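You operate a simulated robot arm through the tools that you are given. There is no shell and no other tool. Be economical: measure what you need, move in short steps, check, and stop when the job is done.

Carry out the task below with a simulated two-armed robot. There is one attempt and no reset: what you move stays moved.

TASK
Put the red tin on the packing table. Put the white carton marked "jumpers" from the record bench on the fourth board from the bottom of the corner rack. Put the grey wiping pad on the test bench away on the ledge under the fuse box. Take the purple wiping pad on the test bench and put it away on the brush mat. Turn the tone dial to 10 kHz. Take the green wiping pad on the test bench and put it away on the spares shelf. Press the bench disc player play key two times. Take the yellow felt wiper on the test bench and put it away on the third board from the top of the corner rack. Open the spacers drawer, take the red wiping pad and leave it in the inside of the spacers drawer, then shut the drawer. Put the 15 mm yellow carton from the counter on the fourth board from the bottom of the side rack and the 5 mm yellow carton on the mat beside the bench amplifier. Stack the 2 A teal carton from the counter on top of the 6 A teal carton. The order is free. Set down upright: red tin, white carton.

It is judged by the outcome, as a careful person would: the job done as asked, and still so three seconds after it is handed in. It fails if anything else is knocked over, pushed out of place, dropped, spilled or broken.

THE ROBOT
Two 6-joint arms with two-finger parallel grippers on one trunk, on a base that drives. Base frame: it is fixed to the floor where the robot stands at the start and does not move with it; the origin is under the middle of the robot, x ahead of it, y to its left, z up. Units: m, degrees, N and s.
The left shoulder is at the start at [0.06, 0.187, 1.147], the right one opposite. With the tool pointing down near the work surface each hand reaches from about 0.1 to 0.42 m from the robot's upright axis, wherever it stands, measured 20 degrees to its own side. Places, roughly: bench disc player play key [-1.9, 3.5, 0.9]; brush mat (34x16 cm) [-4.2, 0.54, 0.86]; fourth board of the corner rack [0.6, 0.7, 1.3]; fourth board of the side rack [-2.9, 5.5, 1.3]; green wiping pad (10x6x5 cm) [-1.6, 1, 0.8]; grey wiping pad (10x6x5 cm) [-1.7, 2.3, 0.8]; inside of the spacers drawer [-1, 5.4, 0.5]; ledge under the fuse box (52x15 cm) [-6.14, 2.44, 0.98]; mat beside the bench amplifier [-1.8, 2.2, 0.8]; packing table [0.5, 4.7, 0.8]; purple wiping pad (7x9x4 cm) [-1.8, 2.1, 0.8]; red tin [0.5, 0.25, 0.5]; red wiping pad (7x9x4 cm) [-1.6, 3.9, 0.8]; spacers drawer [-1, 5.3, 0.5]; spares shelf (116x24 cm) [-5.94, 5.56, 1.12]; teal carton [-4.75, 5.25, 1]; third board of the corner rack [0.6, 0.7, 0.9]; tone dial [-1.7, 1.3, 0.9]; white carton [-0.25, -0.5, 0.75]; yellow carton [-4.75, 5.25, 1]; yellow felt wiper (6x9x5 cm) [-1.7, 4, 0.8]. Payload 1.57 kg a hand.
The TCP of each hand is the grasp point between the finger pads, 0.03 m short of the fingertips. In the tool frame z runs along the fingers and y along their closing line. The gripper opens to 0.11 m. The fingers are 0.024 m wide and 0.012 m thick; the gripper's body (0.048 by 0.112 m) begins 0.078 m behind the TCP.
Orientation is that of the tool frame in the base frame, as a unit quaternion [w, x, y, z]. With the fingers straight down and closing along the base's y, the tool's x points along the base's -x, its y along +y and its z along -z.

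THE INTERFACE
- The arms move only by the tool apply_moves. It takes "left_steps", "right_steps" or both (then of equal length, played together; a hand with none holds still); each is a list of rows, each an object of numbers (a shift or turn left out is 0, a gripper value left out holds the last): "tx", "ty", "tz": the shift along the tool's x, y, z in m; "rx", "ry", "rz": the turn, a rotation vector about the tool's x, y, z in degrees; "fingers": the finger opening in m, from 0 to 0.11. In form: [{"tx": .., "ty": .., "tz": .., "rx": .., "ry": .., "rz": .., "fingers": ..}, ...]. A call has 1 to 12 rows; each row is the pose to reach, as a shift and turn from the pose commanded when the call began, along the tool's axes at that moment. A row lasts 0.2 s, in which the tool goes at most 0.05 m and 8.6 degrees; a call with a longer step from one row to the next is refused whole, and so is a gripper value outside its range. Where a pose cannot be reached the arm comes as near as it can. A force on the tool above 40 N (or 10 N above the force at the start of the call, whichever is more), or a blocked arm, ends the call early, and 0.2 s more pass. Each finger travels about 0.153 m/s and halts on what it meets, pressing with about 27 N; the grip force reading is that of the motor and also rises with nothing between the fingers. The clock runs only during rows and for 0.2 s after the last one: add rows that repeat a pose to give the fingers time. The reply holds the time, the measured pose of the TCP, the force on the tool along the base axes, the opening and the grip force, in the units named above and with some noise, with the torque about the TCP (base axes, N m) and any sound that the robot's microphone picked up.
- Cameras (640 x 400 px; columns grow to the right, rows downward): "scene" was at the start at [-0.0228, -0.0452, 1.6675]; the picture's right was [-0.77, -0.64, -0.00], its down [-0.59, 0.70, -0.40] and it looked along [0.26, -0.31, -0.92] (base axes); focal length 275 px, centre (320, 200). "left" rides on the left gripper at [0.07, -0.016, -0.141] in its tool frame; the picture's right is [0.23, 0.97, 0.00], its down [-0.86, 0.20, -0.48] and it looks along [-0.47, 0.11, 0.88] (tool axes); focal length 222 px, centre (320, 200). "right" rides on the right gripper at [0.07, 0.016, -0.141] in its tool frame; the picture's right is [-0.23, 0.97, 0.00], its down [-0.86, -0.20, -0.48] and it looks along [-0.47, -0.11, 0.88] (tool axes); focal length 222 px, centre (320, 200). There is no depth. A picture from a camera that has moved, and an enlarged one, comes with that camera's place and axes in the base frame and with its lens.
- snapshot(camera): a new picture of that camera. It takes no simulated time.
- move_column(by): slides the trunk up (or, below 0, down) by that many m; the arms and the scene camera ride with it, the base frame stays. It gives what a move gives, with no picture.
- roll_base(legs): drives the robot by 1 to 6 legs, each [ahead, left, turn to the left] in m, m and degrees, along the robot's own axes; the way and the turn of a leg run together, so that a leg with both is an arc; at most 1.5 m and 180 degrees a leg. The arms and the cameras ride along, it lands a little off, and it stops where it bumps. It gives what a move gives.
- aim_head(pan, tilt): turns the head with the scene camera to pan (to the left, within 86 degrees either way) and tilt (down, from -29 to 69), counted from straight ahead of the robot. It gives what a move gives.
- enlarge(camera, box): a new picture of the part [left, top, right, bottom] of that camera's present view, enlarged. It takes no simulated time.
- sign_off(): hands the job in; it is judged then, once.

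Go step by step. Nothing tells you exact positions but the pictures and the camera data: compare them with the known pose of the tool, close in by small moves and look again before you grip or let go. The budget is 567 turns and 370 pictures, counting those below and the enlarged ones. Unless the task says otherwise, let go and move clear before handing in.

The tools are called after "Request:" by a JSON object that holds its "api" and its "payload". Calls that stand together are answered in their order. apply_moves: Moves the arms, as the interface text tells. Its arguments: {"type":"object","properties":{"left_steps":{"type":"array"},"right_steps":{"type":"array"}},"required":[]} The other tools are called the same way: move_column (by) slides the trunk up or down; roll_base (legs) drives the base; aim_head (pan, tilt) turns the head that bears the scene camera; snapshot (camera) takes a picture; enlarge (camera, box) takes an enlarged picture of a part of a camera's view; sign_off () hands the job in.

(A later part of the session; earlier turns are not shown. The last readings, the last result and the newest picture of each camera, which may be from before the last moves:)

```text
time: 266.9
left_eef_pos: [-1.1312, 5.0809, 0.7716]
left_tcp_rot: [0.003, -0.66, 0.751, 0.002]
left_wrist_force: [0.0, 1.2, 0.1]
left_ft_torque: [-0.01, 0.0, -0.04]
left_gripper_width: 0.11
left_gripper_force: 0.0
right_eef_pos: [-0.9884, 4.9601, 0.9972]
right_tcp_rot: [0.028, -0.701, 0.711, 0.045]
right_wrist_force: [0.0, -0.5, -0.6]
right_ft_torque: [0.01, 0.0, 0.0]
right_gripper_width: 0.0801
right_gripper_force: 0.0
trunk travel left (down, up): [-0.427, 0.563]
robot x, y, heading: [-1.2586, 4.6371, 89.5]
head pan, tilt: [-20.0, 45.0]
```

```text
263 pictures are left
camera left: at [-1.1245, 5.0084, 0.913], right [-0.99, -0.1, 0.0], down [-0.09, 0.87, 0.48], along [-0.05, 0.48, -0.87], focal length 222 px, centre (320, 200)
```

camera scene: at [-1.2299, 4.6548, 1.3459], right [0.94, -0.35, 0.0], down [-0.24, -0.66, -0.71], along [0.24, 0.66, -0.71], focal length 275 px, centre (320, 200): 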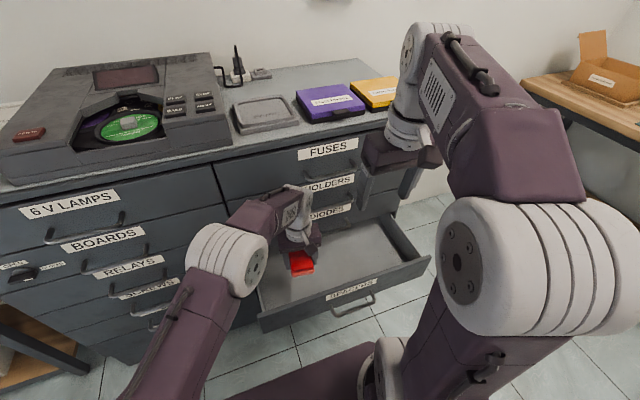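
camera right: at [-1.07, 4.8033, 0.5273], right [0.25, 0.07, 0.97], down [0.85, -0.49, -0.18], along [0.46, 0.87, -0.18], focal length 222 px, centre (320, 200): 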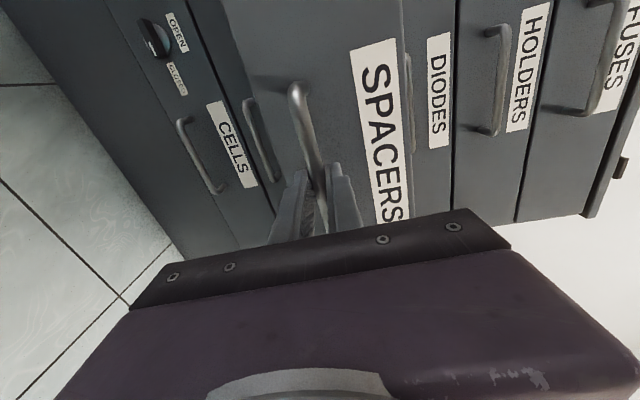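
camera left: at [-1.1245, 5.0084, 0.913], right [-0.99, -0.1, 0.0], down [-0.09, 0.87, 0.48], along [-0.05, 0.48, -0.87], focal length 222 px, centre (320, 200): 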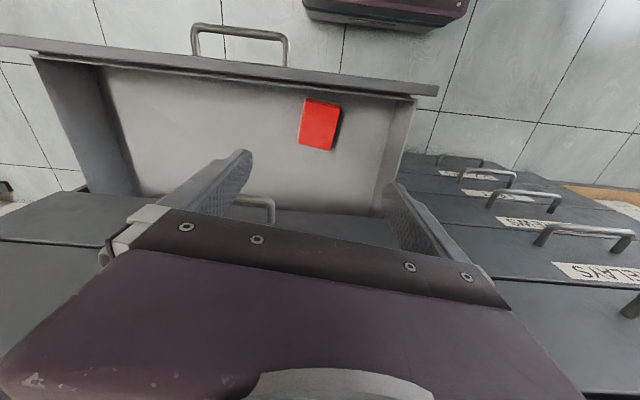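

Pad lies in the drawer. Retract the left hand, then use the right fist to push the drawer shut by its handle.

Request:
{"api": "apply_moves", "payload": {"left_steps": [{"tx": 0.04, "ty": 0.03}, {"tx": 0.08, "ty": 0.06}, {"tx": 0.12, "ty": 0.09}, {"tx": 0.16, "ty": 0.12}, {"tx": 0.2, "ty": 0.15}, {"tx": 0.22, "ty": 0.17}]}}

Request:
{"api": "roll_base", "payload": {"legs": [[-0.14, 0, 0.3]]}}

Request:
{"api": "apply_moves", "payload": {"right_steps": [{"tz": 0.045, "fingers": 0.04}, {"tz": 0.09, "fingers": 0.0}, {"tz": 0.135}, {"tz": 0.18}, {"tz": 0.225}, {"tz": 0.27}, {"tz": 0.315}, {"tz": 0.36}, {"tz": 0.405}, {"tz": 0.45}, {"tz": 0.49}, {"tz": 0.49}]}}

Request:
{"api": "snapshot", "payload": {"camera": "right"}}

Request:
{"api": "snapshot", "payload": {"camera": "scene"}}

```text
time: 268.3
left_eef_pos: [-1.3271, 4.8813, 0.7718]
left_tcp_rot: [0.004, -0.661, 0.75, 0.002]
left_wrist_force: [0.3, 0.1, 1.0]
left_ft_torque: [0.01, -0.01, 0.01]
left_gripper_width: 0.1102
left_gripper_force: 0.0
right_eef_pos: [-0.9886, 4.9601, 0.9973]
right_tcp_rot: [0.028, -0.701, 0.711, 0.045]
right_wrist_force: [0.4, -0.1, -0.3]
right_ft_torque: [-0.01, 0.0, 0.0]
right_gripper_width: 0.0801
right_gripper_force: 0.0
trunk travel left (down, up): [-0.427, 0.563]
robot x, y, heading: [-1.2561, 4.6391, 89.8]
head pan, tilt: [-20.0, 45.0]
```

```text
time: 269.6
left_eef_pos: [-1.3272, 4.7387, 0.772]
left_tcp_rot: [0.004, -0.663, 0.748, 0.003]
left_wrist_force: [0.7, -0.7, -0.1]
left_ft_torque: [0.03, 0.02, -0.04]
left_gripper_width: 0.1099
left_gripper_force: 0.0
right_eef_pos: [-0.9904, 4.8184, 0.9975]
right_tcp_rot: [0.028, -0.703, 0.71, 0.046]
right_wrist_force: [0.3, -0.1, -0.4]
right_ft_torque: [0.06, 0.01, -0.01]
right_gripper_width: 0.0799
right_gripper_force: 0.0
trunk travel left (down, up): [-0.427, 0.563]
robot x, y, heading: [-1.2592, 4.4951, 90.0]
head pan, tilt: [-20.0, 45.0]
```

```text
time: 272.2
left_eef_pos: [-1.329, 4.7395, 0.7716]
left_tcp_rot: [0.004, -0.663, 0.749, 0.003]
left_wrist_force: [-0.6, -0.4, -0.4]
left_ft_torque: [-0.01, 0.02, -0.04]
left_gripper_width: 0.1099
left_gripper_force: 0.1
right_eef_pos: [-1.0005, 4.8675, 0.508]
right_tcp_rot: [0.027, -0.703, 0.709, 0.044]
right_wrist_force: [-0.3, 0.6, -0.4]
right_ft_torque: [0.0, 0.03, -0.03]
right_gripper_width: 0.0
right_gripper_force: 21.2
right hand out of reach, approached as far as the arm can: row 10
trunk travel left (down, up): [-0.427, 0.563]
robot x, y, heading: [-1.2536, 4.4996, 90.1]
head pan, tilt: [-20.0, 45.0]
```

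```text
262 pictures are left
camera right: at [-1.0135, 4.7839, 0.642], right [-0.97, 0.23, 0.05], down [0.22, 0.8, 0.56], along [0.09, 0.55, -0.83], focal length 222 px, centre (320, 200)
```

right: 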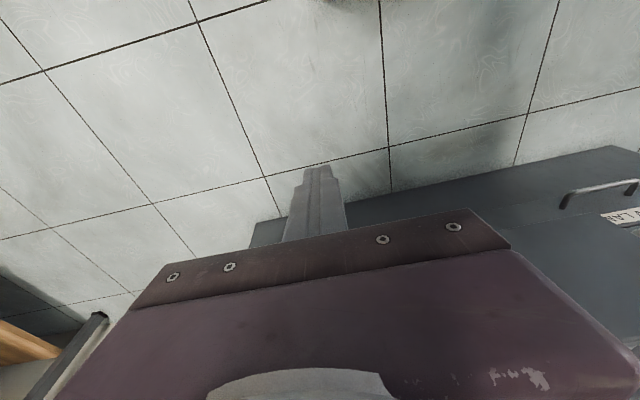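

```text
261 pictures are left
camera scene: at [-1.2307, 4.5125, 1.3459], right [0.94, -0.34, 0.0], down [-0.24, -0.66, -0.71], along [0.24, 0.67, -0.71], focal length 275 px, centre (320, 200)
```

scene: 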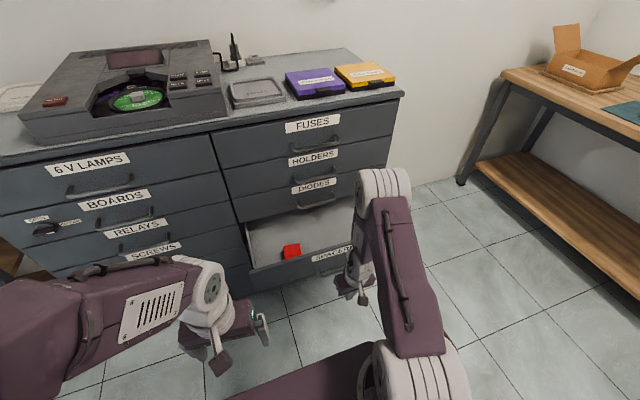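

Fist vertical would hit the DIODES handle above, so tilt the tool ~45° and push the panel left of its handle.

Request:
{"api": "apply_moves", "payload": {"right_steps": [{"ry": -8, "ty": 0.02}, {"ry": -16, "ty": 0.04}, {"ry": -24, "ty": 0.06}, {"ry": -32, "ty": 0.08}, {"ry": -40, "ty": 0.1}, {"ry": -45, "ty": 0.12}, {"ry": -45, "ty": 0.13}, {"ry": -45, "ty": 0.13}]}}

Request:
{"api": "snapshot", "payload": {"camera": "right"}}

Request:
{"api": "snapshot", "payload": {"camera": "scene"}}

```text
time: 274.0
left_eef_pos: [-1.3274, 4.7398, 0.7716]
left_tcp_rot: [0.003, -0.662, 0.749, 0.002]
left_wrist_force: [-0.4, 0.9, 0.5]
left_ft_torque: [0.01, -0.03, -0.02]
left_gripper_width: 0.1099
left_gripper_force: 0.0
right_eef_pos: [-1.078, 4.9428, 0.5092]
right_tcp_rot: [0.212, -0.615, 0.669, 0.359]
right_wrist_force: [-0.5, 0.7, 0.4]
right_ft_torque: [0.02, 0.0, -0.05]
right_gripper_width: 0.0
right_gripper_force: 21.2
right hand out of reach, approached as far as the arm can: row 1, 2, 3, 4, 5, 6, 7, 8
trunk travel left (down, up): [-0.427, 0.563]
robot x, y, heading: [-1.2562, 4.4977, 90.4]
head pan, tilt: [-20.0, 45.0]
```

```text
260 pictures are left
camera right: at [-1.081, 4.7903, 0.5542], right [-0.92, 0.14, 0.38], down [0.4, 0.22, 0.89], along [0.04, 0.97, -0.26], focal length 222 px, centre (320, 200)
```

right: 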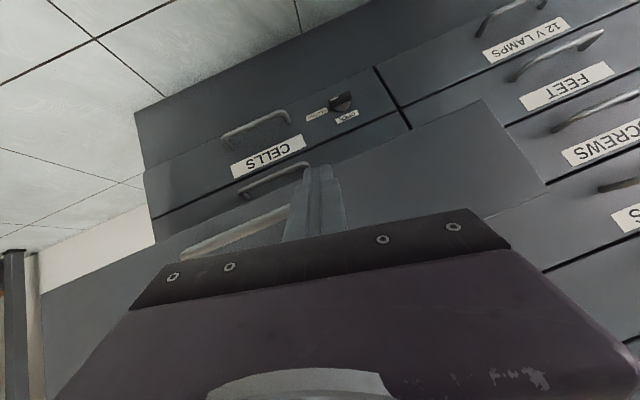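

```text
259 pictures are left
camera scene: at [-1.2302, 4.5132, 1.3459], right [0.94, -0.34, 0.0], down [-0.24, -0.66, -0.71], along [0.24, 0.66, -0.71], focal length 275 px, centre (320, 200)
```

scene: 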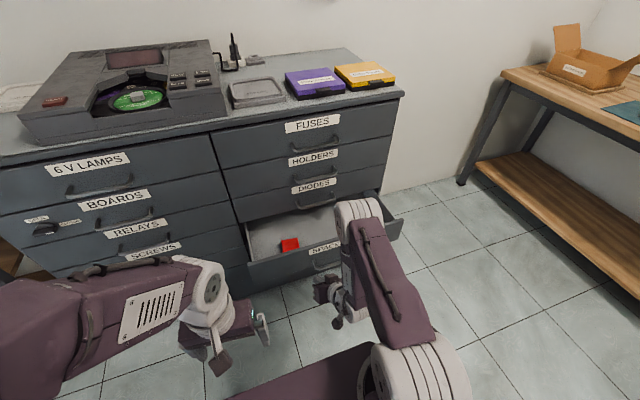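

The fist is just left of the handle. Push the drawer with the base.

Request:
{"api": "roll_base", "payload": {"legs": [[0.2, 0, 0]]}}

Request:
{"api": "snapshot", "payload": {"camera": "scene"}}

Request:
{"api": "snapshot", "payload": {"camera": "right"}}

```text
time: 275.6
left_eef_pos: [-1.3273, 4.9414, 0.7716]
left_tcp_rot: [0.003, -0.662, 0.75, 0.002]
left_wrist_force: [0.4, 0.5, 0.0]
left_ft_torque: [-0.02, -0.02, 0.0]
left_gripper_width: 0.1101
left_gripper_force: 0.0
right_eef_pos: [-1.0753, 5.1432, 0.5094]
right_tcp_rot: [0.213, -0.614, 0.67, 0.358]
right_wrist_force: [-0.3, 0.3, -0.2]
right_ft_torque: [-0.01, -0.05, -0.02]
right_gripper_width: 0.0002
right_gripper_force: 21.5
trunk travel left (down, up): [-0.427, 0.563]
robot x, y, heading: [-1.2564, 4.6959, 89.7]
head pan, tilt: [-20.0, 45.0]
```

```text
258 pictures are left
camera scene: at [-1.2303, 4.7154, 1.3459], right [0.94, -0.34, 0.0], down [-0.24, -0.66, -0.71], along [0.24, 0.66, -0.71], focal length 275 px, centre (320, 200)
```

scene: 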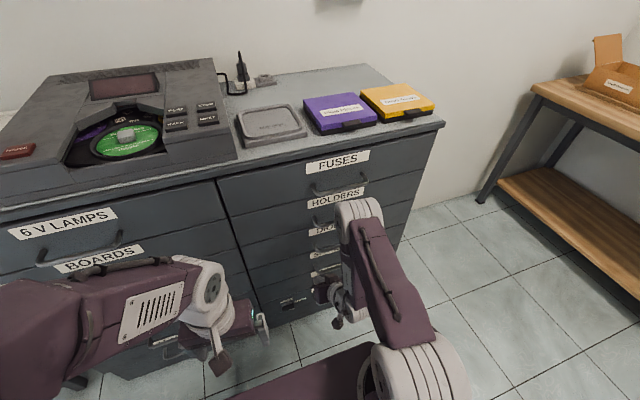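

```text
257 pictures are left
camera right: at [-1.08, 4.9912, 0.554], right [-0.91, 0.14, 0.38], down [0.4, 0.22, 0.89], along [0.04, 0.96, -0.26], focal length 222 px, centre (320, 200)
```

right: 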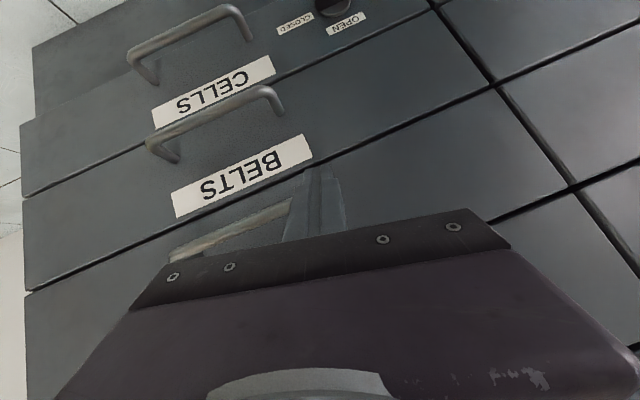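

Request:
{"api": "apply_moves", "payload": {"right_steps": [{"tz": 0.012}, {"tz": 0.024}, {"tz": 0.036}, {"tz": 0.05}, {"tz": 0.06}]}}

Request:
{"api": "snapshot", "payload": {"camera": "right"}}

```text
time: 276.8
left_eef_pos: [-1.3269, 4.9386, 0.773]
left_tcp_rot: [0.005, -0.662, 0.749, 0.002]
left_wrist_force: [0.3, -1.0, 0.1]
left_ft_torque: [-0.03, -0.02, -0.01]
left_gripper_width: 0.1102
left_gripper_force: 0.0
right_eef_pos: [-1.0812, 5.1852, 0.47]
right_tcp_rot: [0.209, -0.616, 0.67, 0.358]
right_wrist_force: [-1.8, -17.3, -6.0]
right_ft_torque: [0.48, 0.13, -0.38]
right_gripper_width: 0.0001
right_gripper_force: 21.5
right hand out of reach, approached as far as the arm can: row 4, 5
trunk travel left (down, up): [-0.427, 0.563]
robot x, y, heading: [-1.256, 4.7019, 90.0]
head pan, tilt: [-20.0, 45.0]
```

```text
256 pictures are left
camera right: at [-1.083, 5.0338, 0.515], right [-0.91, 0.14, 0.38], down [0.41, 0.23, 0.89], along [0.03, 0.96, -0.26], focal length 222 px, centre (320, 200)
```

right: 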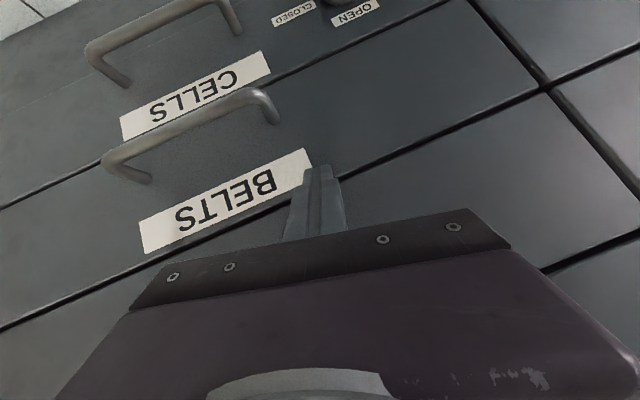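

The drawer is flush. Back off and check.

Request:
{"api": "roll_base", "payload": {"legs": [[-0.25, 0, 0]]}}

Request:
{"api": "snapshot", "payload": {"camera": "right"}}

Request:
{"api": "snapshot", "payload": {"camera": "scene"}}

```text
time: 278.6
left_eef_pos: [-1.3273, 4.6897, 0.7723]
left_tcp_rot: [0.003, -0.662, 0.75, 0.002]
left_wrist_force: [-0.3, -1.3, 0.0]
left_ft_torque: [0.01, -0.01, -0.03]
left_gripper_width: 0.1099
left_gripper_force: 0.2
right_eef_pos: [-1.0801, 4.9363, 0.4707]
right_tcp_rot: [0.21, -0.615, 0.669, 0.361]
right_wrist_force: [-0.9, -0.4, 0.7]
right_ft_torque: [-0.03, 0.0, 0.03]
right_gripper_width: 0.0002
right_gripper_force: 21.7
trunk travel left (down, up): [-0.427, 0.563]
robot x, y, heading: [-1.2608, 4.4506, 90.0]
head pan, tilt: [-20.0, 45.0]
```

```text
255 pictures are left
camera right: at [-1.0832, 4.7854, 0.5158], right [-0.91, 0.14, 0.38], down [0.4, 0.22, 0.89], along [0.03, 0.97, -0.26], focal length 222 px, centre (320, 200)
```

right: 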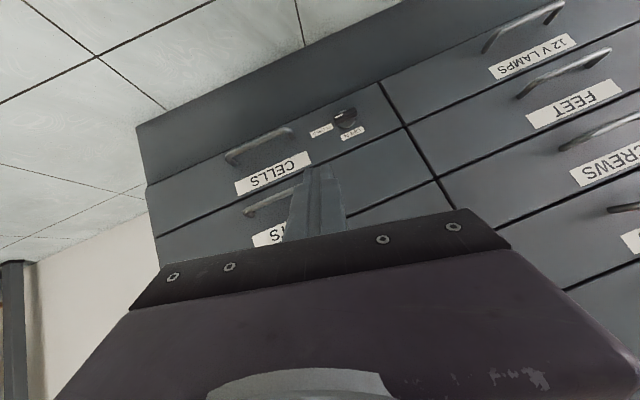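

```text
254 pictures are left
camera scene: at [-1.2305, 4.4628, 1.3459], right [0.94, -0.34, 0.0], down [-0.24, -0.66, -0.71], along [0.24, 0.66, -0.71], focal length 275 px, centre (320, 200)
```

scene: 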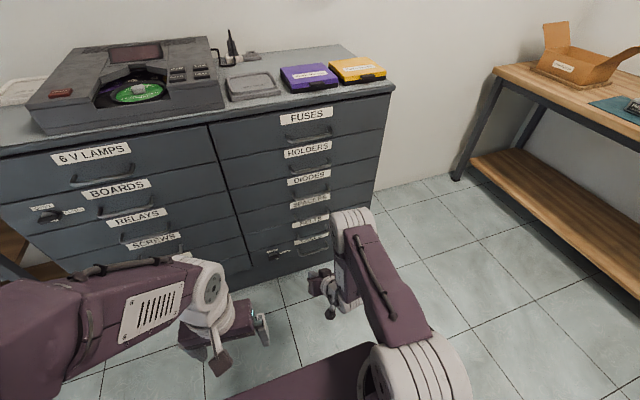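

Drawer shut with the pad inside. Now reset the right hand to vertical, and raise the trunk.

Request:
{"api": "move_column", "payload": {"by": 0.3}}

Request:
{"api": "apply_moves", "payload": {"right_steps": [{"rx": 2.1, "ry": 8, "rz": -0.75, "fingers": 0.05}, {"rx": 4.2, "ry": 15.9, "rz": -1.5, "fingers": 0.11}, {"rx": 6.3, "ry": 23.9, "rz": -2.25}, {"rx": 8.4, "ry": 31.9, "rz": -3}, {"rx": 10.5, "ry": 39.8, "rz": -3.75}, {"rx": 12.6, "ry": 47.8, "rz": -4.5}, {"rx": 12.6, "ry": 47.8, "rz": -4.5}]}}

Request:
{"api": "apply_moves", "payload": {"right_steps": [{"tx": 0.04, "tz": -0.02, "ty": -0.02}, {"tx": 0.08, "tz": -0.06, "ty": -0.04}, {"tx": 0.12, "tz": -0.1, "ty": -0.05}, {"tx": 0.15, "tz": -0.14, "ty": -0.05}, {"tx": 0.15, "tz": -0.14, "ty": -0.05}]}}

```text
time: 281.6
left_eef_pos: [-1.3283, 4.6899, 1.0714]
left_tcp_rot: [0.003, -0.662, 0.75, 0.002]
left_wrist_force: [-0.1, -0.5, 0.4]
left_ft_torque: [0.01, -0.04, 0.05]
left_gripper_width: 0.1099
left_gripper_force: 0.1
right_eef_pos: [-1.0803, 4.9374, 0.7689]
right_tcp_rot: [0.211, -0.615, 0.668, 0.361]
right_wrist_force: [0.1, -0.4, 0.6]
right_ft_torque: [0.01, 0.01, -0.05]
right_gripper_width: 0.0
right_gripper_force: 21.4
trunk travel left (down, up): [-0.727, 0.263]
robot x, y, heading: [-1.2597, 4.4459, 90.0]
head pan, tilt: [-20.0, 45.0]
```

```text
time: 283.2
left_eef_pos: [-1.3278, 4.6899, 1.0725]
left_tcp_rot: [0.004, -0.662, 0.749, 0.002]
left_wrist_force: [-0.9, -0.4, 0.1]
left_ft_torque: [-0.02, 0.0, 0.0]
left_gripper_width: 0.1099
left_gripper_force: 0.1
right_eef_pos: [-1.0952, 4.9413, 0.7712]
right_tcp_rot: [0.038, -0.697, 0.705, 0.125]
right_wrist_force: [-0.1, -0.4, 0.8]
right_ft_torque: [0.01, -0.03, -0.03]
right_gripper_width: 0.1101
right_gripper_force: 0.0
right hand out of reach, approached as far as the arm can: row 5, 6, 7
trunk travel left (down, up): [-0.727, 0.263]
robot x, y, heading: [-1.2535, 4.4471, 90.1]
head pan, tilt: [-20.0, 45.0]
```

```text
refused: row 2 steps farther than a row can; nothing moved
```

Request:
{"api": "apply_moves", "payload": {"right_steps": [{"tx": 0.03, "tz": -0.02, "ty": -0.01}, {"tx": 0.06, "tz": -0.04, "ty": -0.02}, {"tx": 0.09, "tz": -0.06, "ty": -0.03, "rx": 2.4, "ry": 4.4}, {"tx": 0.11, "tz": -0.09, "ty": -0.04, "rx": 4.8, "ry": 8.8}, {"tx": 0.13, "tz": -0.12, "ty": -0.05, "rx": 7.1, "ry": 13.2}, {"tx": 0.15, "tz": -0.15, "ty": -0.05, "rx": 7.1, "ry": 13.2}, {"tx": 0.15, "tz": -0.18, "ty": -0.05, "rx": 7.1, "ry": 13.2}, {"tx": 0.15, "tz": -0.18, "ty": -0.05, "rx": 7.1, "ry": 13.2}]}}

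Request:
{"api": "roll_base", "payload": {"legs": [[0.17, 0.4, 0], [0, 0, -180]]}}

Request:
{"api": "aim_head", "payload": {"pan": 0, "tilt": 50}}

Request:
{"api": "snapshot", "payload": {"camera": "scene"}}

```text
time: 285.0
left_eef_pos: [-1.3265, 4.6916, 1.0735]
left_tcp_rot: [0.004, -0.662, 0.75, 0.002]
left_wrist_force: [0.9, 0.8, -0.2]
left_ft_torque: [-0.02, 0.01, -0.01]
left_gripper_width: 0.1099
left_gripper_force: 0.1
right_eef_pos: [-1.028, 4.751, 0.9031]
right_tcp_rot: [0.003, -0.702, 0.712, -0.002]
right_wrist_force: [0.1, 0.3, -0.5]
right_ft_torque: [-0.01, -0.03, -0.01]
right_gripper_width: 0.1099
right_gripper_force: 0.0
trunk travel left (down, up): [-0.727, 0.263]
robot x, y, heading: [-1.2569, 4.4481, 89.9]
head pan, tilt: [-20.0, 45.0]
```

```text
time: 295.2
left_eef_pos: [-1.6053, 4.3713, 1.0724]
left_tcp_rot: [0.001, 0.769, 0.64, -0.004]
left_wrist_force: [0.0, 0.3, -0.4]
left_ft_torque: [-0.03, 0.0, -0.04]
left_gripper_width: 0.1099
left_gripper_force: 0.0
right_eef_pos: [-1.9072, 4.3273, 0.9036]
right_tcp_rot: [-0.002, 0.731, 0.682, -0.003]
right_wrist_force: [-0.6, 0.1, 0.5]
right_ft_torque: [-0.02, -0.02, -0.01]
right_gripper_width: 0.11
right_gripper_force: 0.1
trunk travel left (down, up): [-0.727, 0.263]
robot x, y, heading: [-1.6601, 4.6159, -93.3]
head pan, tilt: [-20.0, 45.0]
```

```text
time: 296.0
left_eef_pos: [-1.6049, 4.3718, 1.0715]
left_tcp_rot: [0.002, 0.768, 0.64, -0.003]
left_wrist_force: [0.6, 0.6, -0.5]
left_ft_torque: [0.03, 0.03, 0.01]
left_gripper_width: 0.1098
left_gripper_force: 0.1
right_eef_pos: [-1.9059, 4.3278, 0.9039]
right_tcp_rot: [-0.003, 0.732, 0.682, -0.003]
right_wrist_force: [1.2, -0.3, 0.2]
right_ft_torque: [-0.04, 0.0, -0.01]
right_gripper_width: 0.11
right_gripper_force: 0.1
trunk travel left (down, up): [-0.727, 0.263]
robot x, y, heading: [-1.6577, 4.6191, -93.3]
head pan, tilt: [0.0, 50.0]
```

```text
253 pictures are left
camera scene: at [-1.6628, 4.6016, 1.639], right [-1.0, 0.06, 0.0], down [0.05, 0.76, -0.64], along [-0.04, -0.64, -0.77], focal length 275 px, centre (320, 200)
```

scene: 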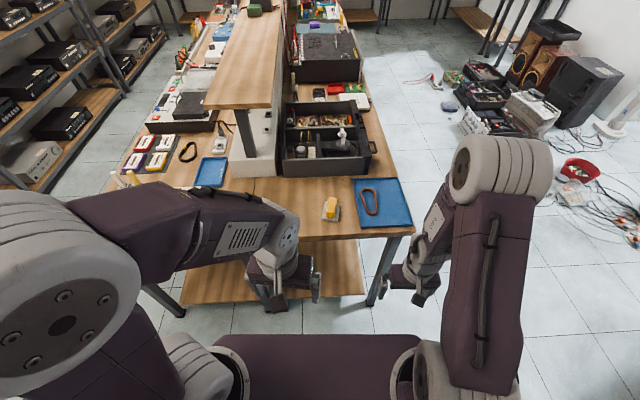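

Yellow wiper ≈(-1.737,3.99). Raise right hand and move in.

Request:
{"api": "apply_moves", "payload": {"right_steps": [{"tz": -0.04}, {"tz": -0.08}, {"tz": -0.12}, {"tz": -0.12}]}}

Request:
{"api": "roll_base", "payload": {"legs": [[0.29, 0.07, 3.3]]}}

Request:
{"api": "snapshot", "payload": {"camera": "right"}}

Request:
{"api": "snapshot", "payload": {"camera": "scene"}}

```text
time: 297.0
left_eef_pos: [-1.6049, 4.3708, 1.0725]
left_tcp_rot: [0.002, 0.769, 0.64, -0.003]
left_wrist_force: [0.5, 0.5, 0.2]
left_ft_torque: [0.03, 0.0, -0.03]
left_gripper_width: 0.11
left_gripper_force: 0.1
right_eef_pos: [-1.9158, 4.3469, 0.9789]
right_tcp_rot: [-0.019, 0.732, 0.681, -0.03]
right_wrist_force: [-0.8, 0.1, 0.0]
right_ft_torque: [-0.01, 0.02, 0.01]
right_gripper_width: 0.1099
right_gripper_force: 0.0
right hand out of reach, approached as far as the arm can: row 1, 2, 3, 4
trunk travel left (down, up): [-0.727, 0.263]
robot x, y, heading: [-1.6622, 4.6197, -93.3]
head pan, tilt: [0.0, 50.0]
```

```text
time: 299.0
left_eef_pos: [-1.5286, 4.0846, 1.0726]
left_tcp_rot: [0.003, 0.748, 0.663, -0.004]
left_wrist_force: [-0.3, -0.5, 1.0]
left_ft_torque: [0.01, 0.0, 0.0]
left_gripper_width: 0.1099
left_gripper_force: 0.1
right_eef_pos: [-1.8373, 4.0405, 0.9784]
right_tcp_rot: [-0.017, 0.711, 0.703, -0.032]
right_wrist_force: [0.2, 0.3, 0.1]
right_ft_torque: [0.03, -0.01, -0.01]
right_gripper_width: 0.11
right_gripper_force: 0.0
trunk travel left (down, up): [-0.727, 0.263]
robot x, y, heading: [-1.5977, 4.3233, -89.8]
head pan, tilt: [0.0, 50.0]
```

```text
252 pictures are left
camera right: at [-1.8102, 4.1115, 1.1176], right [0.97, -0.24, -0.06], down [-0.18, -0.84, 0.51], along [-0.17, -0.48, -0.86], focal length 222 px, centre (320, 200)
```

right: 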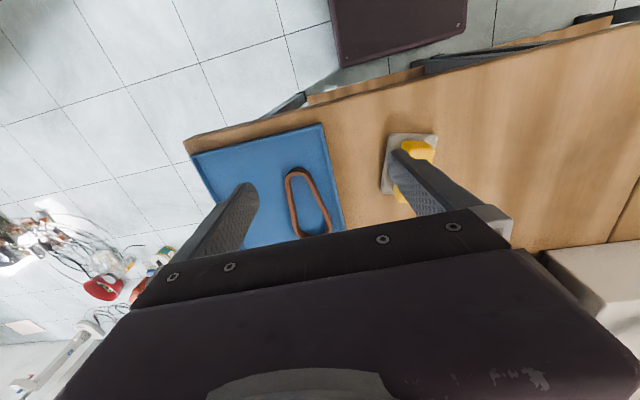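

```text
251 pictures are left
camera scene: at [-1.5996, 4.3109, 1.639], right [-1.0, 0.0, 0.0], down [0.0, 0.77, -0.64], along [0.0, -0.64, -0.77], focal length 275 px, centre (320, 200)
```

scene: 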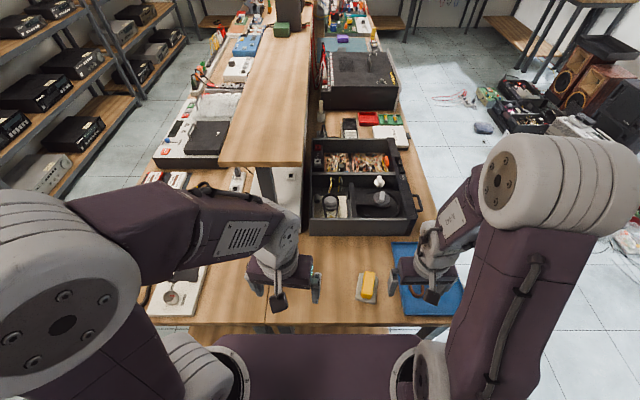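

Request:
{"api": "apply_moves", "payload": {"right_steps": [{"tx": -0.02, "ty": 0.035, "tz": 0.01, "rx": -2}, {"tx": -0.04, "ty": 0.07, "tz": 0.01, "rx": -4, "ry": 1.2}, {"tx": -0.053, "ty": 0.1, "tz": 0.01, "rx": -4, "ry": 1.2}, {"tx": -0.053, "ty": 0.1, "tz": 0.01, "rx": -4, "ry": 1.2}]}}

Request:
{"api": "snapshot", "payload": {"camera": "right"}}

```text
time: 300.0
left_eef_pos: [-1.5293, 4.0835, 1.0725]
left_tcp_rot: [0.002, 0.748, 0.663, -0.004]
left_wrist_force: [1.0, 0.3, 0.4]
left_ft_torque: [0.01, -0.02, -0.01]
left_gripper_width: 0.11
left_gripper_force: 0.1
right_eef_pos: [-1.8322, 4.019, 0.9256]
right_tcp_rot: [-0.007, 0.709, 0.705, -0.013]
right_wrist_force: [0.0, -0.2, 0.0]
right_ft_torque: [0.02, -0.01, -0.04]
right_gripper_width: 0.11
right_gripper_force: 0.0
right hand out of reach, approached as far as the arm can: row 1, 2, 3
trunk travel left (down, up): [-0.727, 0.263]
robot x, y, heading: [-1.5967, 4.3247, -89.9]
head pan, tilt: [0.0, 50.0]
```

```text
250 pictures are left
camera right: at [-1.8109, 4.0881, 1.0669], right [0.97, -0.23, -0.03], down [-0.19, -0.85, 0.49], along [-0.14, -0.47, -0.87], focal length 222 px, centre (320, 200)
```

right: 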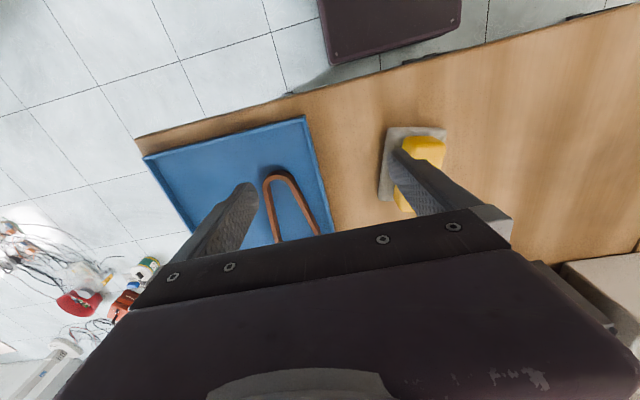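

The arm resists moving inward; shift the base instead.

Request:
{"api": "roll_base", "payload": {"legs": [[0.03, 0.095, 0]]}}

Request:
{"api": "snapshot", "payload": {"camera": "right"}}

```text
time: 301.2
left_eef_pos: [-1.4358, 4.0555, 1.071]
left_tcp_rot: [0.003, 0.748, 0.664, -0.004]
left_wrist_force: [-0.8, -0.4, 0.1]
left_ft_torque: [0.0, 0.01, -0.02]
left_gripper_width: 0.11
left_gripper_force: 0.1
right_eef_pos: [-1.7395, 3.9883, 0.9261]
right_tcp_rot: [-0.007, 0.71, 0.704, -0.013]
right_wrist_force: [-0.3, -0.2, 0.5]
right_ft_torque: [-0.02, 0.02, 0.0]
right_gripper_width: 0.1102
right_gripper_force: 0.1
trunk travel left (down, up): [-0.727, 0.263]
robot x, y, heading: [-1.5072, 4.2956, -90.0]
head pan, tilt: [0.0, 50.0]
```

```text
249 pictures are left
camera right: at [-1.7177, 4.0585, 1.067], right [0.97, -0.23, -0.03], down [-0.19, -0.85, 0.49], along [-0.14, -0.47, -0.87], focal length 222 px, centre (320, 200)
```

right: 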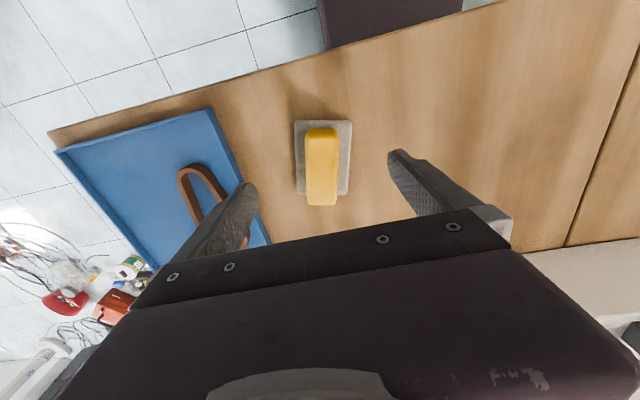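

Centered over the wiper. Rotate 13°, descend, grip.

Request:
{"api": "apply_moves", "payload": {"right_steps": [{"tz": 0.02, "rz": 6.5}, {"tz": 0.04, "rz": 13}, {"tz": 0.058, "rz": 13}, {"tz": 0.069, "rz": 13}, {"tz": 0.069, "rz": 13}]}}

Request:
{"api": "snapshot", "payload": {"camera": "right"}}

```text
time: 302.4
left_eef_pos: [-1.4336, 4.0536, 1.0721]
left_tcp_rot: [0.001, 0.748, 0.664, -0.004]
left_wrist_force: [-0.5, 0.9, -0.4]
left_ft_torque: [0.0, 0.02, 0.01]
left_gripper_width: 0.11
left_gripper_force: 0.0
right_eef_pos: [-1.7393, 3.9879, 0.8589]
right_tcp_rot: [-0.006, 0.785, 0.62, -0.013]
right_wrist_force: [0.1, 1.3, 0.2]
right_ft_torque: [0.01, 0.01, 0.0]
right_gripper_width: 0.1098
right_gripper_force: 0.1
right hand out of reach, approached as far as the arm can: row 2, 3, 4
trunk travel left (down, up): [-0.727, 0.263]
robot x, y, heading: [-1.5042, 4.2982, -90.1]
head pan, tilt: [0.0, 50.0]
```

```text
248 pictures are left
camera right: at [-1.7031, 4.0519, 0.9983], right [0.89, -0.45, -0.02], down [-0.38, -0.78, 0.5], along [-0.24, -0.44, -0.87], focal length 222 px, centre (320, 200)
```

right: 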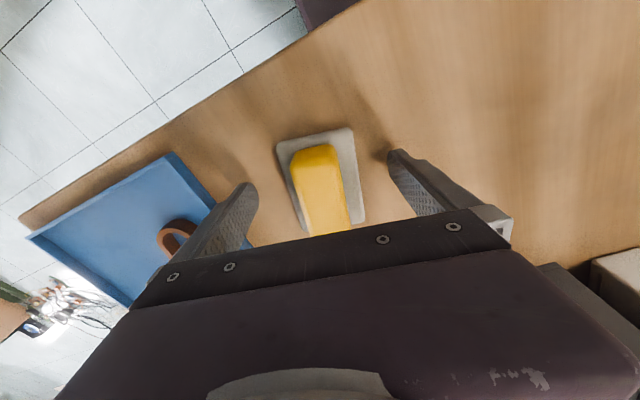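

Aligned. Close the fingers.

Request:
{"api": "apply_moves", "payload": {"right_steps": [{"fingers": 0.08}, {"fingers": 0.05}, {"fingers": 0.03}, {"fingers": 0.02}, {"fingers": 0.02}]}}

Request:
{"api": "snapshot", "payload": {"camera": "right"}}

```text
time: 303.6
left_eef_pos: [-1.4343, 4.0535, 1.0722]
left_tcp_rot: [0.002, 0.748, 0.664, -0.004]
left_wrist_force: [1.2, -0.5, -0.2]
left_ft_torque: [0.0, 0.02, -0.02]
left_gripper_width: 0.1102
left_gripper_force: 0.1
right_eef_pos: [-1.7411, 3.9862, 0.8586]
right_tcp_rot: [-0.006, 0.785, 0.619, -0.014]
right_wrist_force: [-0.5, 0.3, -0.1]
right_ft_torque: [-0.01, -0.02, 0.02]
right_gripper_width: 0.0593
right_gripper_force: 27.2
trunk travel left (down, up): [-0.727, 0.263]
robot x, y, heading: [-1.5064, 4.2943, -89.8]
head pan, tilt: [0.0, 50.0]
```

```text
247 pictures are left
camera right: at [-1.7033, 4.052, 0.9984], right [0.89, -0.45, -0.02], down [-0.38, -0.78, 0.5], along [-0.24, -0.44, -0.87], focal length 222 px, centre (320, 200)
```

right: 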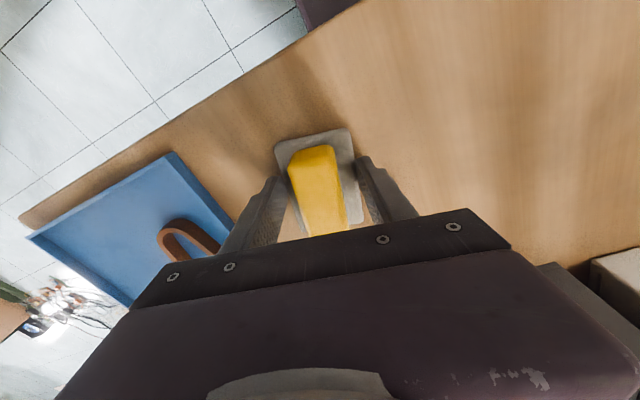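

I'll need a tilted grasp for the rack, so regrasp with the tool tilted ~42° along the wiper's long axis.

Request:
{"api": "apply_moves", "payload": {"right_steps": [{"fingers": 0.08}, {"fingers": 0.11}, {"tz": -0.03}, {"tz": -0.03, "ry": -8}, {"tz": -0.03, "ry": -16}, {"tz": -0.03, "ry": -24}, {"tz": -0.03, "ry": -32}, {"tz": -0.03, "ry": -40}, {"tz": -0.03, "ry": -42}, {"tz": -0.03, "ry": -42}]}}

Request:
{"api": "snapshot", "payload": {"camera": "right"}}

Request:
{"api": "snapshot", "payload": {"camera": "scene"}}

```text
time: 305.8
left_eef_pos: [-1.4351, 4.0538, 1.072]
left_tcp_rot: [0.002, 0.748, 0.663, -0.003]
left_wrist_force: [0.4, 0.3, 0.7]
left_ft_torque: [0.04, 0.0, 0.0]
left_gripper_width: 0.1099
left_gripper_force: 0.1
right_eef_pos: [-1.7244, 3.8724, 0.9386]
right_tcp_rot: [0.214, 0.729, 0.581, -0.292]
right_wrist_force: [0.6, -0.5, -0.2]
right_ft_torque: [-0.04, -0.01, -0.01]
right_gripper_width: 0.1098
right_gripper_force: 0.0
right hand out of reach, approached as far as the arm can: row 5, 6, 7, 8, 9, 10
trunk travel left (down, up): [-0.727, 0.263]
robot x, y, heading: [-1.507, 4.2966, -89.5]
head pan, tilt: [0.0, 50.0]
```

```text
246 pictures are left
camera right: at [-1.6721, 4.0118, 0.9966], right [0.91, -0.39, 0.13], down [-0.24, -0.26, 0.93], along [-0.33, -0.88, -0.33], focal length 222 px, centre (320, 200)
```

right: 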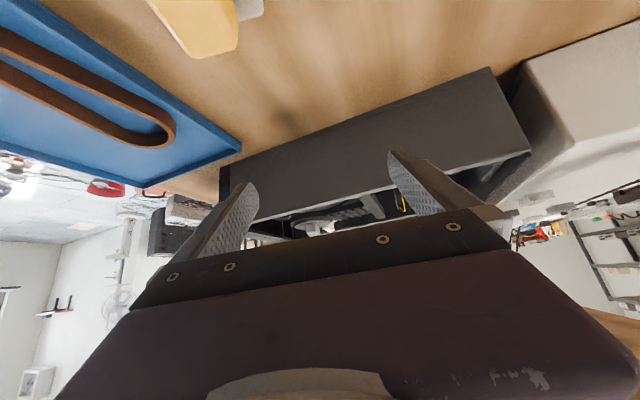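

```text
245 pictures are left
camera scene: at [-1.5065, 4.2803, 1.639], right [-1.0, 0.0, 0.0], down [0.0, 0.77, -0.64], along [0.0, -0.64, -0.77], focal length 275 px, centre (320, 200)
```

scene: 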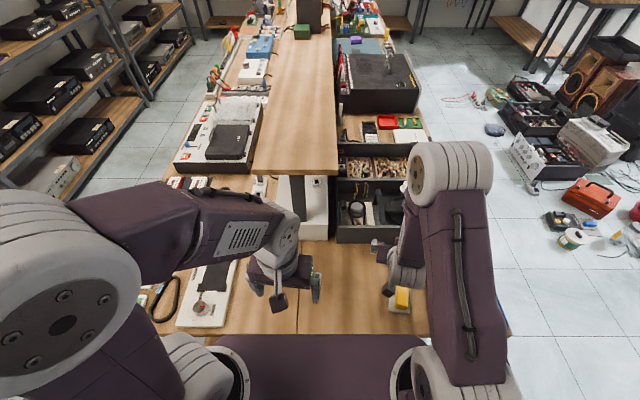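

At this tilt the hand sits further out, so back the base up and lower with the trunk.

Request:
{"api": "roll_base", "payload": {"legs": [[-0.115, -0.016, 0]]}}

Request:
{"api": "snapshot", "payload": {"camera": "right"}}

```text
time: 307.0
left_eef_pos: [-1.4504, 4.1678, 1.0718]
left_tcp_rot: [0.002, 0.749, 0.662, -0.004]
left_wrist_force: [0.4, 0.5, 0.3]
left_ft_torque: [-0.03, -0.02, 0.0]
left_gripper_width: 0.1099
left_gripper_force: 0.1
right_eef_pos: [-1.7415, 3.9881, 0.9379]
right_tcp_rot: [0.213, 0.73, 0.581, -0.29]
right_wrist_force: [-0.3, -0.1, -0.1]
right_ft_torque: [0.0, -0.03, 0.0]
right_gripper_width: 0.1098
right_gripper_force: 0.0
trunk travel left (down, up): [-0.727, 0.263]
robot x, y, heading: [-1.524, 4.4114, -90.0]
head pan, tilt: [0.0, 50.0]
```

```text
244 pictures are left
camera right: at [-1.6889, 4.1263, 0.9963], right [0.91, -0.39, 0.13], down [-0.24, -0.26, 0.93], along [-0.33, -0.88, -0.33], focal length 222 px, centre (320, 200)
```

right: 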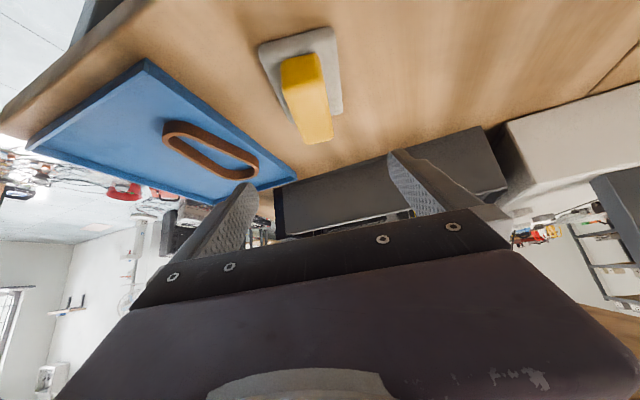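

Request:
{"api": "move_column", "payload": {"by": -0.08}}

Request:
{"api": "snapshot", "payload": {"camera": "right"}}

```text
time: 308.2
left_eef_pos: [-1.4516, 4.1687, 0.9915]
left_tcp_rot: [0.003, 0.749, 0.663, -0.004]
left_wrist_force: [-0.2, -0.6, -0.5]
left_ft_torque: [0.03, 0.0, -0.02]
left_gripper_width: 0.1099
left_gripper_force: 0.0
right_eef_pos: [-1.7399, 3.9884, 0.8596]
right_tcp_rot: [0.214, 0.729, 0.581, -0.291]
right_wrist_force: [0.9, 0.4, 0.0]
right_ft_torque: [-0.03, 0.01, -0.03]
right_gripper_width: 0.1099
right_gripper_force: 0.0
trunk travel left (down, up): [-0.647, 0.343]
robot x, y, heading: [-1.5218, 4.4111, -89.7]
head pan, tilt: [0.0, 50.0]
```

```text
243 pictures are left
camera right: at [-1.689, 4.1272, 0.9166], right [0.91, -0.39, 0.13], down [-0.24, -0.26, 0.93], along [-0.33, -0.88, -0.33], focal length 222 px, centre (320, 200)
```

right: 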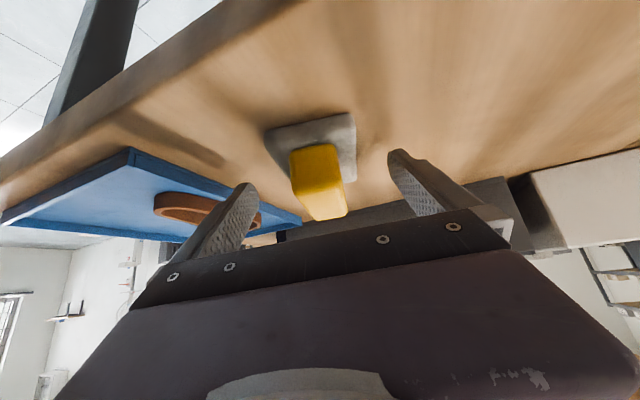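

Request:
{"api": "move_column", "payload": {"by": -0.007}}

Request:
{"api": "apply_moves", "payload": {"right_steps": [{"fingers": 0.08}, {"fingers": 0.05}, {"fingers": 0.02}, {"fingers": 0.02}, {"fingers": 0.02}]}}

Request:
{"api": "snapshot", "payload": {"camera": "right"}}

```text
time: 308.7
left_eef_pos: [-1.4523, 4.1693, 0.9844]
left_tcp_rot: [0.001, 0.749, 0.662, -0.004]
left_wrist_force: [-1.2, -0.3, 0.1]
left_ft_torque: [0.03, -0.01, -0.01]
left_gripper_width: 0.1103
left_gripper_force: 0.1
right_eef_pos: [-1.7417, 3.9885, 0.8525]
right_tcp_rot: [0.213, 0.729, 0.581, -0.291]
right_wrist_force: [0.8, 2.6, 4.0]
right_ft_torque: [-0.05, -0.28, 0.13]
right_gripper_width: 0.11
right_gripper_force: 0.1
trunk travel left (down, up): [-0.64, 0.35]
robot x, y, heading: [-1.5232, 4.4128, -90.1]
head pan, tilt: [0.0, 50.0]
```

```text
time: 309.9
left_eef_pos: [-1.4513, 4.1684, 0.9851]
left_tcp_rot: [0.002, 0.749, 0.662, -0.004]
left_wrist_force: [0.7, -0.4, -0.2]
left_ft_torque: [0.0, -0.02, 0.03]
left_gripper_width: 0.11
left_gripper_force: 0.1
right_eef_pos: [-1.7411, 3.9893, 0.8516]
right_tcp_rot: [0.213, 0.73, 0.581, -0.292]
right_wrist_force: [0.2, 0.1, 0.5]
right_ft_torque: [0.04, -0.02, -0.02]
right_gripper_width: 0.0592
right_gripper_force: 27.3
trunk travel left (down, up): [-0.64, 0.35]
robot x, y, heading: [-1.523, 4.4069, -90.1]
head pan, tilt: [0.0, 50.0]
```

```text
242 pictures are left
camera right: at [-1.689, 4.127, 0.9095], right [0.91, -0.39, 0.13], down [-0.24, -0.26, 0.93], along [-0.33, -0.88, -0.33], focal length 222 px, centre (320, 200)
```

right: 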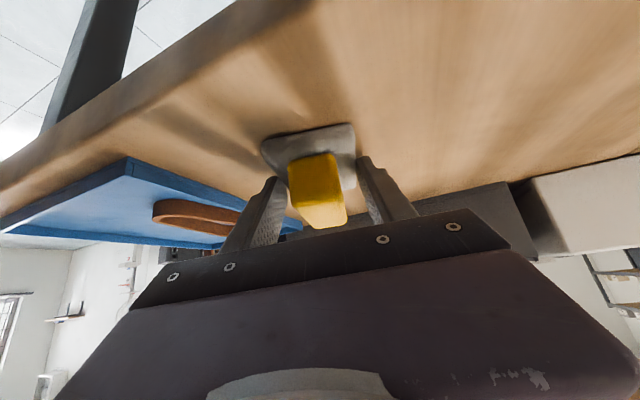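

Gripped. Lift, and travel round to the corner rack along the east aisle.

Request:
{"api": "move_column", "payload": {"by": 0.2}}

Request:
{"api": "roll_base", "payload": {"legs": [[-0.22, 0, 0], [0, 1.25, 0]]}}

Request:
{"api": "snapshot", "payload": {"camera": "right"}}

Request:
{"api": "snapshot", "payload": {"camera": "scene"}}

```text
time: 312.1
left_eef_pos: [-1.4524, 4.1692, 1.1852]
left_tcp_rot: [0.002, 0.748, 0.663, -0.004]
left_wrist_force: [0.1, -0.5, 0.4]
left_ft_torque: [0.04, -0.01, 0.02]
left_gripper_width: 0.1101
left_gripper_force: 0.1
right_eef_pos: [-1.7417, 3.9892, 1.0524]
right_tcp_rot: [0.213, 0.73, 0.581, -0.291]
right_wrist_force: [0.8, -0.2, -1.4]
right_ft_torque: [-0.01, -0.01, -0.01]
right_gripper_width: 0.0589
right_gripper_force: 27.2
trunk travel left (down, up): [-0.84, 0.15]
robot x, y, heading: [-1.5212, 4.4133, -89.6]
head pan, tilt: [0.0, 50.0]
```

```text
time: 319.8
left_eef_pos: [-0.1907, 4.4077, 1.186]
left_tcp_rot: [0.002, 0.745, 0.667, -0.003]
left_wrist_force: [0.6, -0.4, 0.8]
left_ft_torque: [0.0, -0.01, 0.04]
left_gripper_width: 0.1102
left_gripper_force: 0.0
right_eef_pos: [-0.4774, 4.2251, 1.0515]
right_tcp_rot: [0.215, 0.726, 0.585, -0.29]
right_wrist_force: [0.4, -0.8, -0.8]
right_ft_torque: [-0.03, 0.02, 0.0]
right_gripper_width: 0.0593
right_gripper_force: 27.2
trunk travel left (down, up): [-0.84, 0.15]
robot x, y, heading: [-0.2646, 4.6517, -89.6]
head pan, tilt: [0.0, 50.0]
```

```text
241 pictures are left
camera right: at [-0.427, 4.3633, 1.1094], right [0.92, -0.38, 0.13], down [-0.24, -0.26, 0.93], along [-0.32, -0.89, -0.33], focal length 222 px, centre (320, 200)
```

right: 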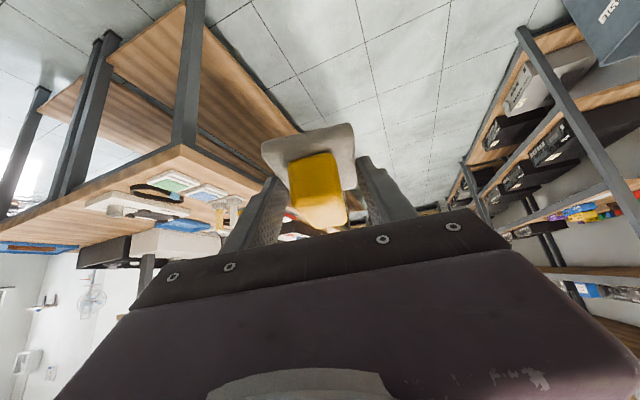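

```text
240 pictures are left
camera scene: at [-0.264, 4.6332, 1.752], right [-1.0, -0.01, 0.0], down [-0.01, 0.77, -0.64], along [0.01, -0.64, -0.77], focal length 275 px, centre (320, 200)
```

scene: 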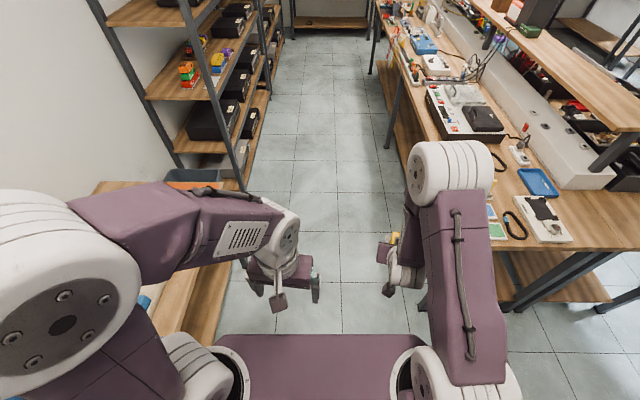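

Request:
{"api": "roll_base", "payload": {"legs": [[1.45, 0, -0.4], [1.45, 0, 0], [1.3, 0, 0]]}}

Request:
{"api": "roll_base", "payload": {"legs": [[0, 0, 90]]}}

Request:
{"api": "aim_head", "payload": {"pan": -20, "tilt": 40}}

Request:
{"api": "snapshot", "payload": {"camera": "scene"}}

```text
time: 339.9
left_eef_pos: [-0.1559, 0.2043, 1.1846]
left_tcp_rot: [0.002, 0.75, 0.662, -0.004]
left_wrist_force: [-1.1, 0.3, 0.1]
left_ft_torque: [0.03, -0.01, 0.0]
left_gripper_width: 0.1098
left_gripper_force: 0.0
right_eef_pos: [-0.446, 0.0242, 1.0527]
right_tcp_rot: [0.213, 0.73, 0.581, -0.291]
right_wrist_force: [-0.3, -0.4, -0.7]
right_ft_torque: [0.01, 0.01, 0.01]
right_gripper_width: 0.0589
right_gripper_force: 27.3
trunk travel left (down, up): [-0.84, 0.15]
robot x, y, heading: [-0.2251, 0.4461, -89.7]
head pan, tilt: [0.0, 50.0]
```

```text
time: 344.1
left_eef_pos: [0.0168, 0.5176, 1.1859]
left_tcp_rot: [0.005, 0.059, 0.998, -0.001]
left_wrist_force: [-0.4, 0.6, 0.9]
left_ft_torque: [-0.01, -0.01, -0.03]
left_gripper_width: 0.11
left_gripper_force: 0.0
right_eef_pos: [0.1976, 0.2284, 1.0519]
right_tcp_rot: [0.357, 0.103, 0.927, -0.055]
right_wrist_force: [0.0, 0.3, -1.2]
right_ft_torque: [0.02, -0.01, 0.01]
right_gripper_width: 0.059
right_gripper_force: 27.4
trunk travel left (down, up): [-0.84, 0.15]
robot x, y, heading: [-0.2267, 0.446, 0.2]
head pan, tilt: [0.0, 50.0]
```

```text
time: 345.0
left_eef_pos: [0.017, 0.5174, 1.1857]
left_tcp_rot: [0.004, 0.059, 0.998, -0.001]
left_wrist_force: [0.3, -0.3, 0.0]
left_ft_torque: [0.04, 0.0, -0.02]
left_gripper_width: 0.11
left_gripper_force: 0.0
right_eef_pos: [0.1979, 0.229, 1.0522]
right_tcp_rot: [0.356, 0.103, 0.927, -0.054]
right_wrist_force: [0.7, 0.2, 0.0]
right_ft_torque: [-0.01, 0.03, -0.01]
right_gripper_width: 0.0589
right_gripper_force: 26.7
trunk travel left (down, up): [-0.84, 0.15]
robot x, y, heading: [-0.2257, 0.4436, 0.6]
head pan, tilt: [-20.0, 40.0]
```

```text
239 pictures are left
camera scene: at [-0.2063, 0.418, 1.7661], right [-0.34, -0.94, 0.0], down [-0.61, 0.22, -0.77], along [0.72, -0.26, -0.64], focal length 275 px, centre (320, 200)
```

scene: 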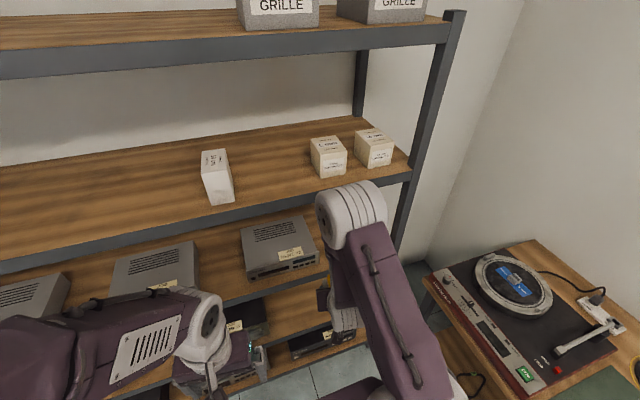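

Elbow would hit board 4, so lower the shoulder and raise the hand relative to it.

Request:
{"api": "move_column", "payload": {"by": -0.36}}

Request:
{"api": "apply_moves", "payload": {"right_steps": [{"tx": -0.0303, "ty": -0.0013, "tz": -0.0332}, {"tx": -0.0606, "ty": -0.0026, "tz": -0.0664}, {"tx": -0.0909, "ty": -0.0039, "tz": -0.0996}, {"tx": -0.1212, "ty": -0.005, "tz": -0.1328}, {"tx": -0.1515, "ty": -0.0064, "tz": -0.166}, {"tx": -0.182, "ty": -0.0077, "tz": -0.199}, {"tx": -0.182, "ty": -0.0077, "tz": -0.199}]}}

Request:
{"api": "snapshot", "payload": {"camera": "scene"}}

Request:
{"api": "snapshot", "payload": {"camera": "right"}}

```text
time: 348.5
left_eef_pos: [0.018, 0.517, 0.8252]
left_tcp_rot: [0.004, 0.058, 0.998, -0.001]
left_wrist_force: [0.4, 0.6, 0.2]
left_ft_torque: [0.0, -0.05, -0.02]
left_gripper_width: 0.11
left_gripper_force: 0.0
right_eef_pos: [0.1973, 0.2289, 0.6916]
right_tcp_rot: [0.357, 0.103, 0.927, -0.054]
right_wrist_force: [0.3, -0.3, -1.3]
right_ft_torque: [0.01, 0.0, -0.02]
right_gripper_width: 0.0588
right_gripper_force: 26.9
trunk travel left (down, up): [-0.48, 0.51]
robot x, y, heading: [-0.2259, 0.4451, 0.2]
head pan, tilt: [-20.0, 40.0]
```

```text
time: 350.1
left_eef_pos: [0.0169, 0.5178, 0.8255]
left_tcp_rot: [0.003, 0.059, 0.998, -0.002]
left_wrist_force: [0.3, 0.0, 0.1]
left_ft_torque: [0.0, 0.01, -0.01]
left_gripper_width: 0.11
left_gripper_force: 0.1
right_eef_pos: [0.1995, 0.2275, 0.9642]
right_tcp_rot: [0.357, 0.105, 0.927, -0.056]
right_wrist_force: [-1.0, 0.5, -0.4]
right_ft_torque: [0.0, 0.01, -0.01]
right_gripper_width: 0.0589
right_gripper_force: 26.5
right hand out of reach, approached as far as the arm can: row 1, 2, 3
trunk travel left (down, up): [-0.48, 0.51]
robot x, y, heading: [-0.2257, 0.4476, 0.4]
head pan, tilt: [-20.0, 40.0]
```

```text
238 pictures are left
camera scene: at [-0.2058, 0.4177, 1.4061], right [-0.34, -0.94, 0.0], down [-0.61, 0.22, -0.77], along [0.72, -0.26, -0.64], focal length 275 px, centre (320, 200)
```

scene: 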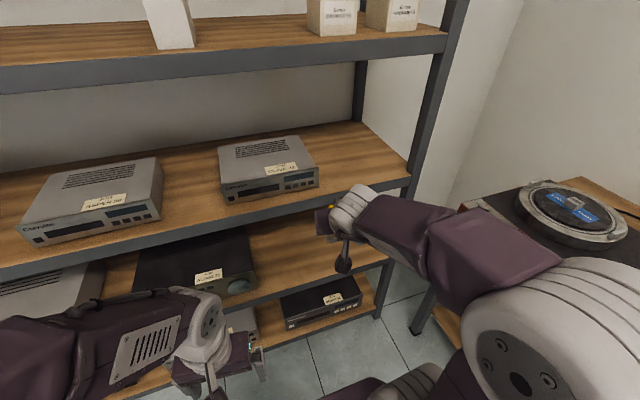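

```text
237 pictures are left
camera right: at [0.0618, 0.2796, 1.0214], right [0.39, 0.91, 0.13], down [0.26, -0.24, 0.93], along [0.88, -0.33, -0.33], focal length 222 px, centre (320, 200)
```

right: 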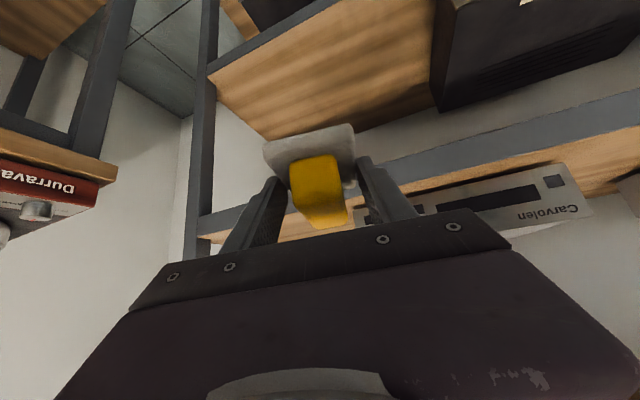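

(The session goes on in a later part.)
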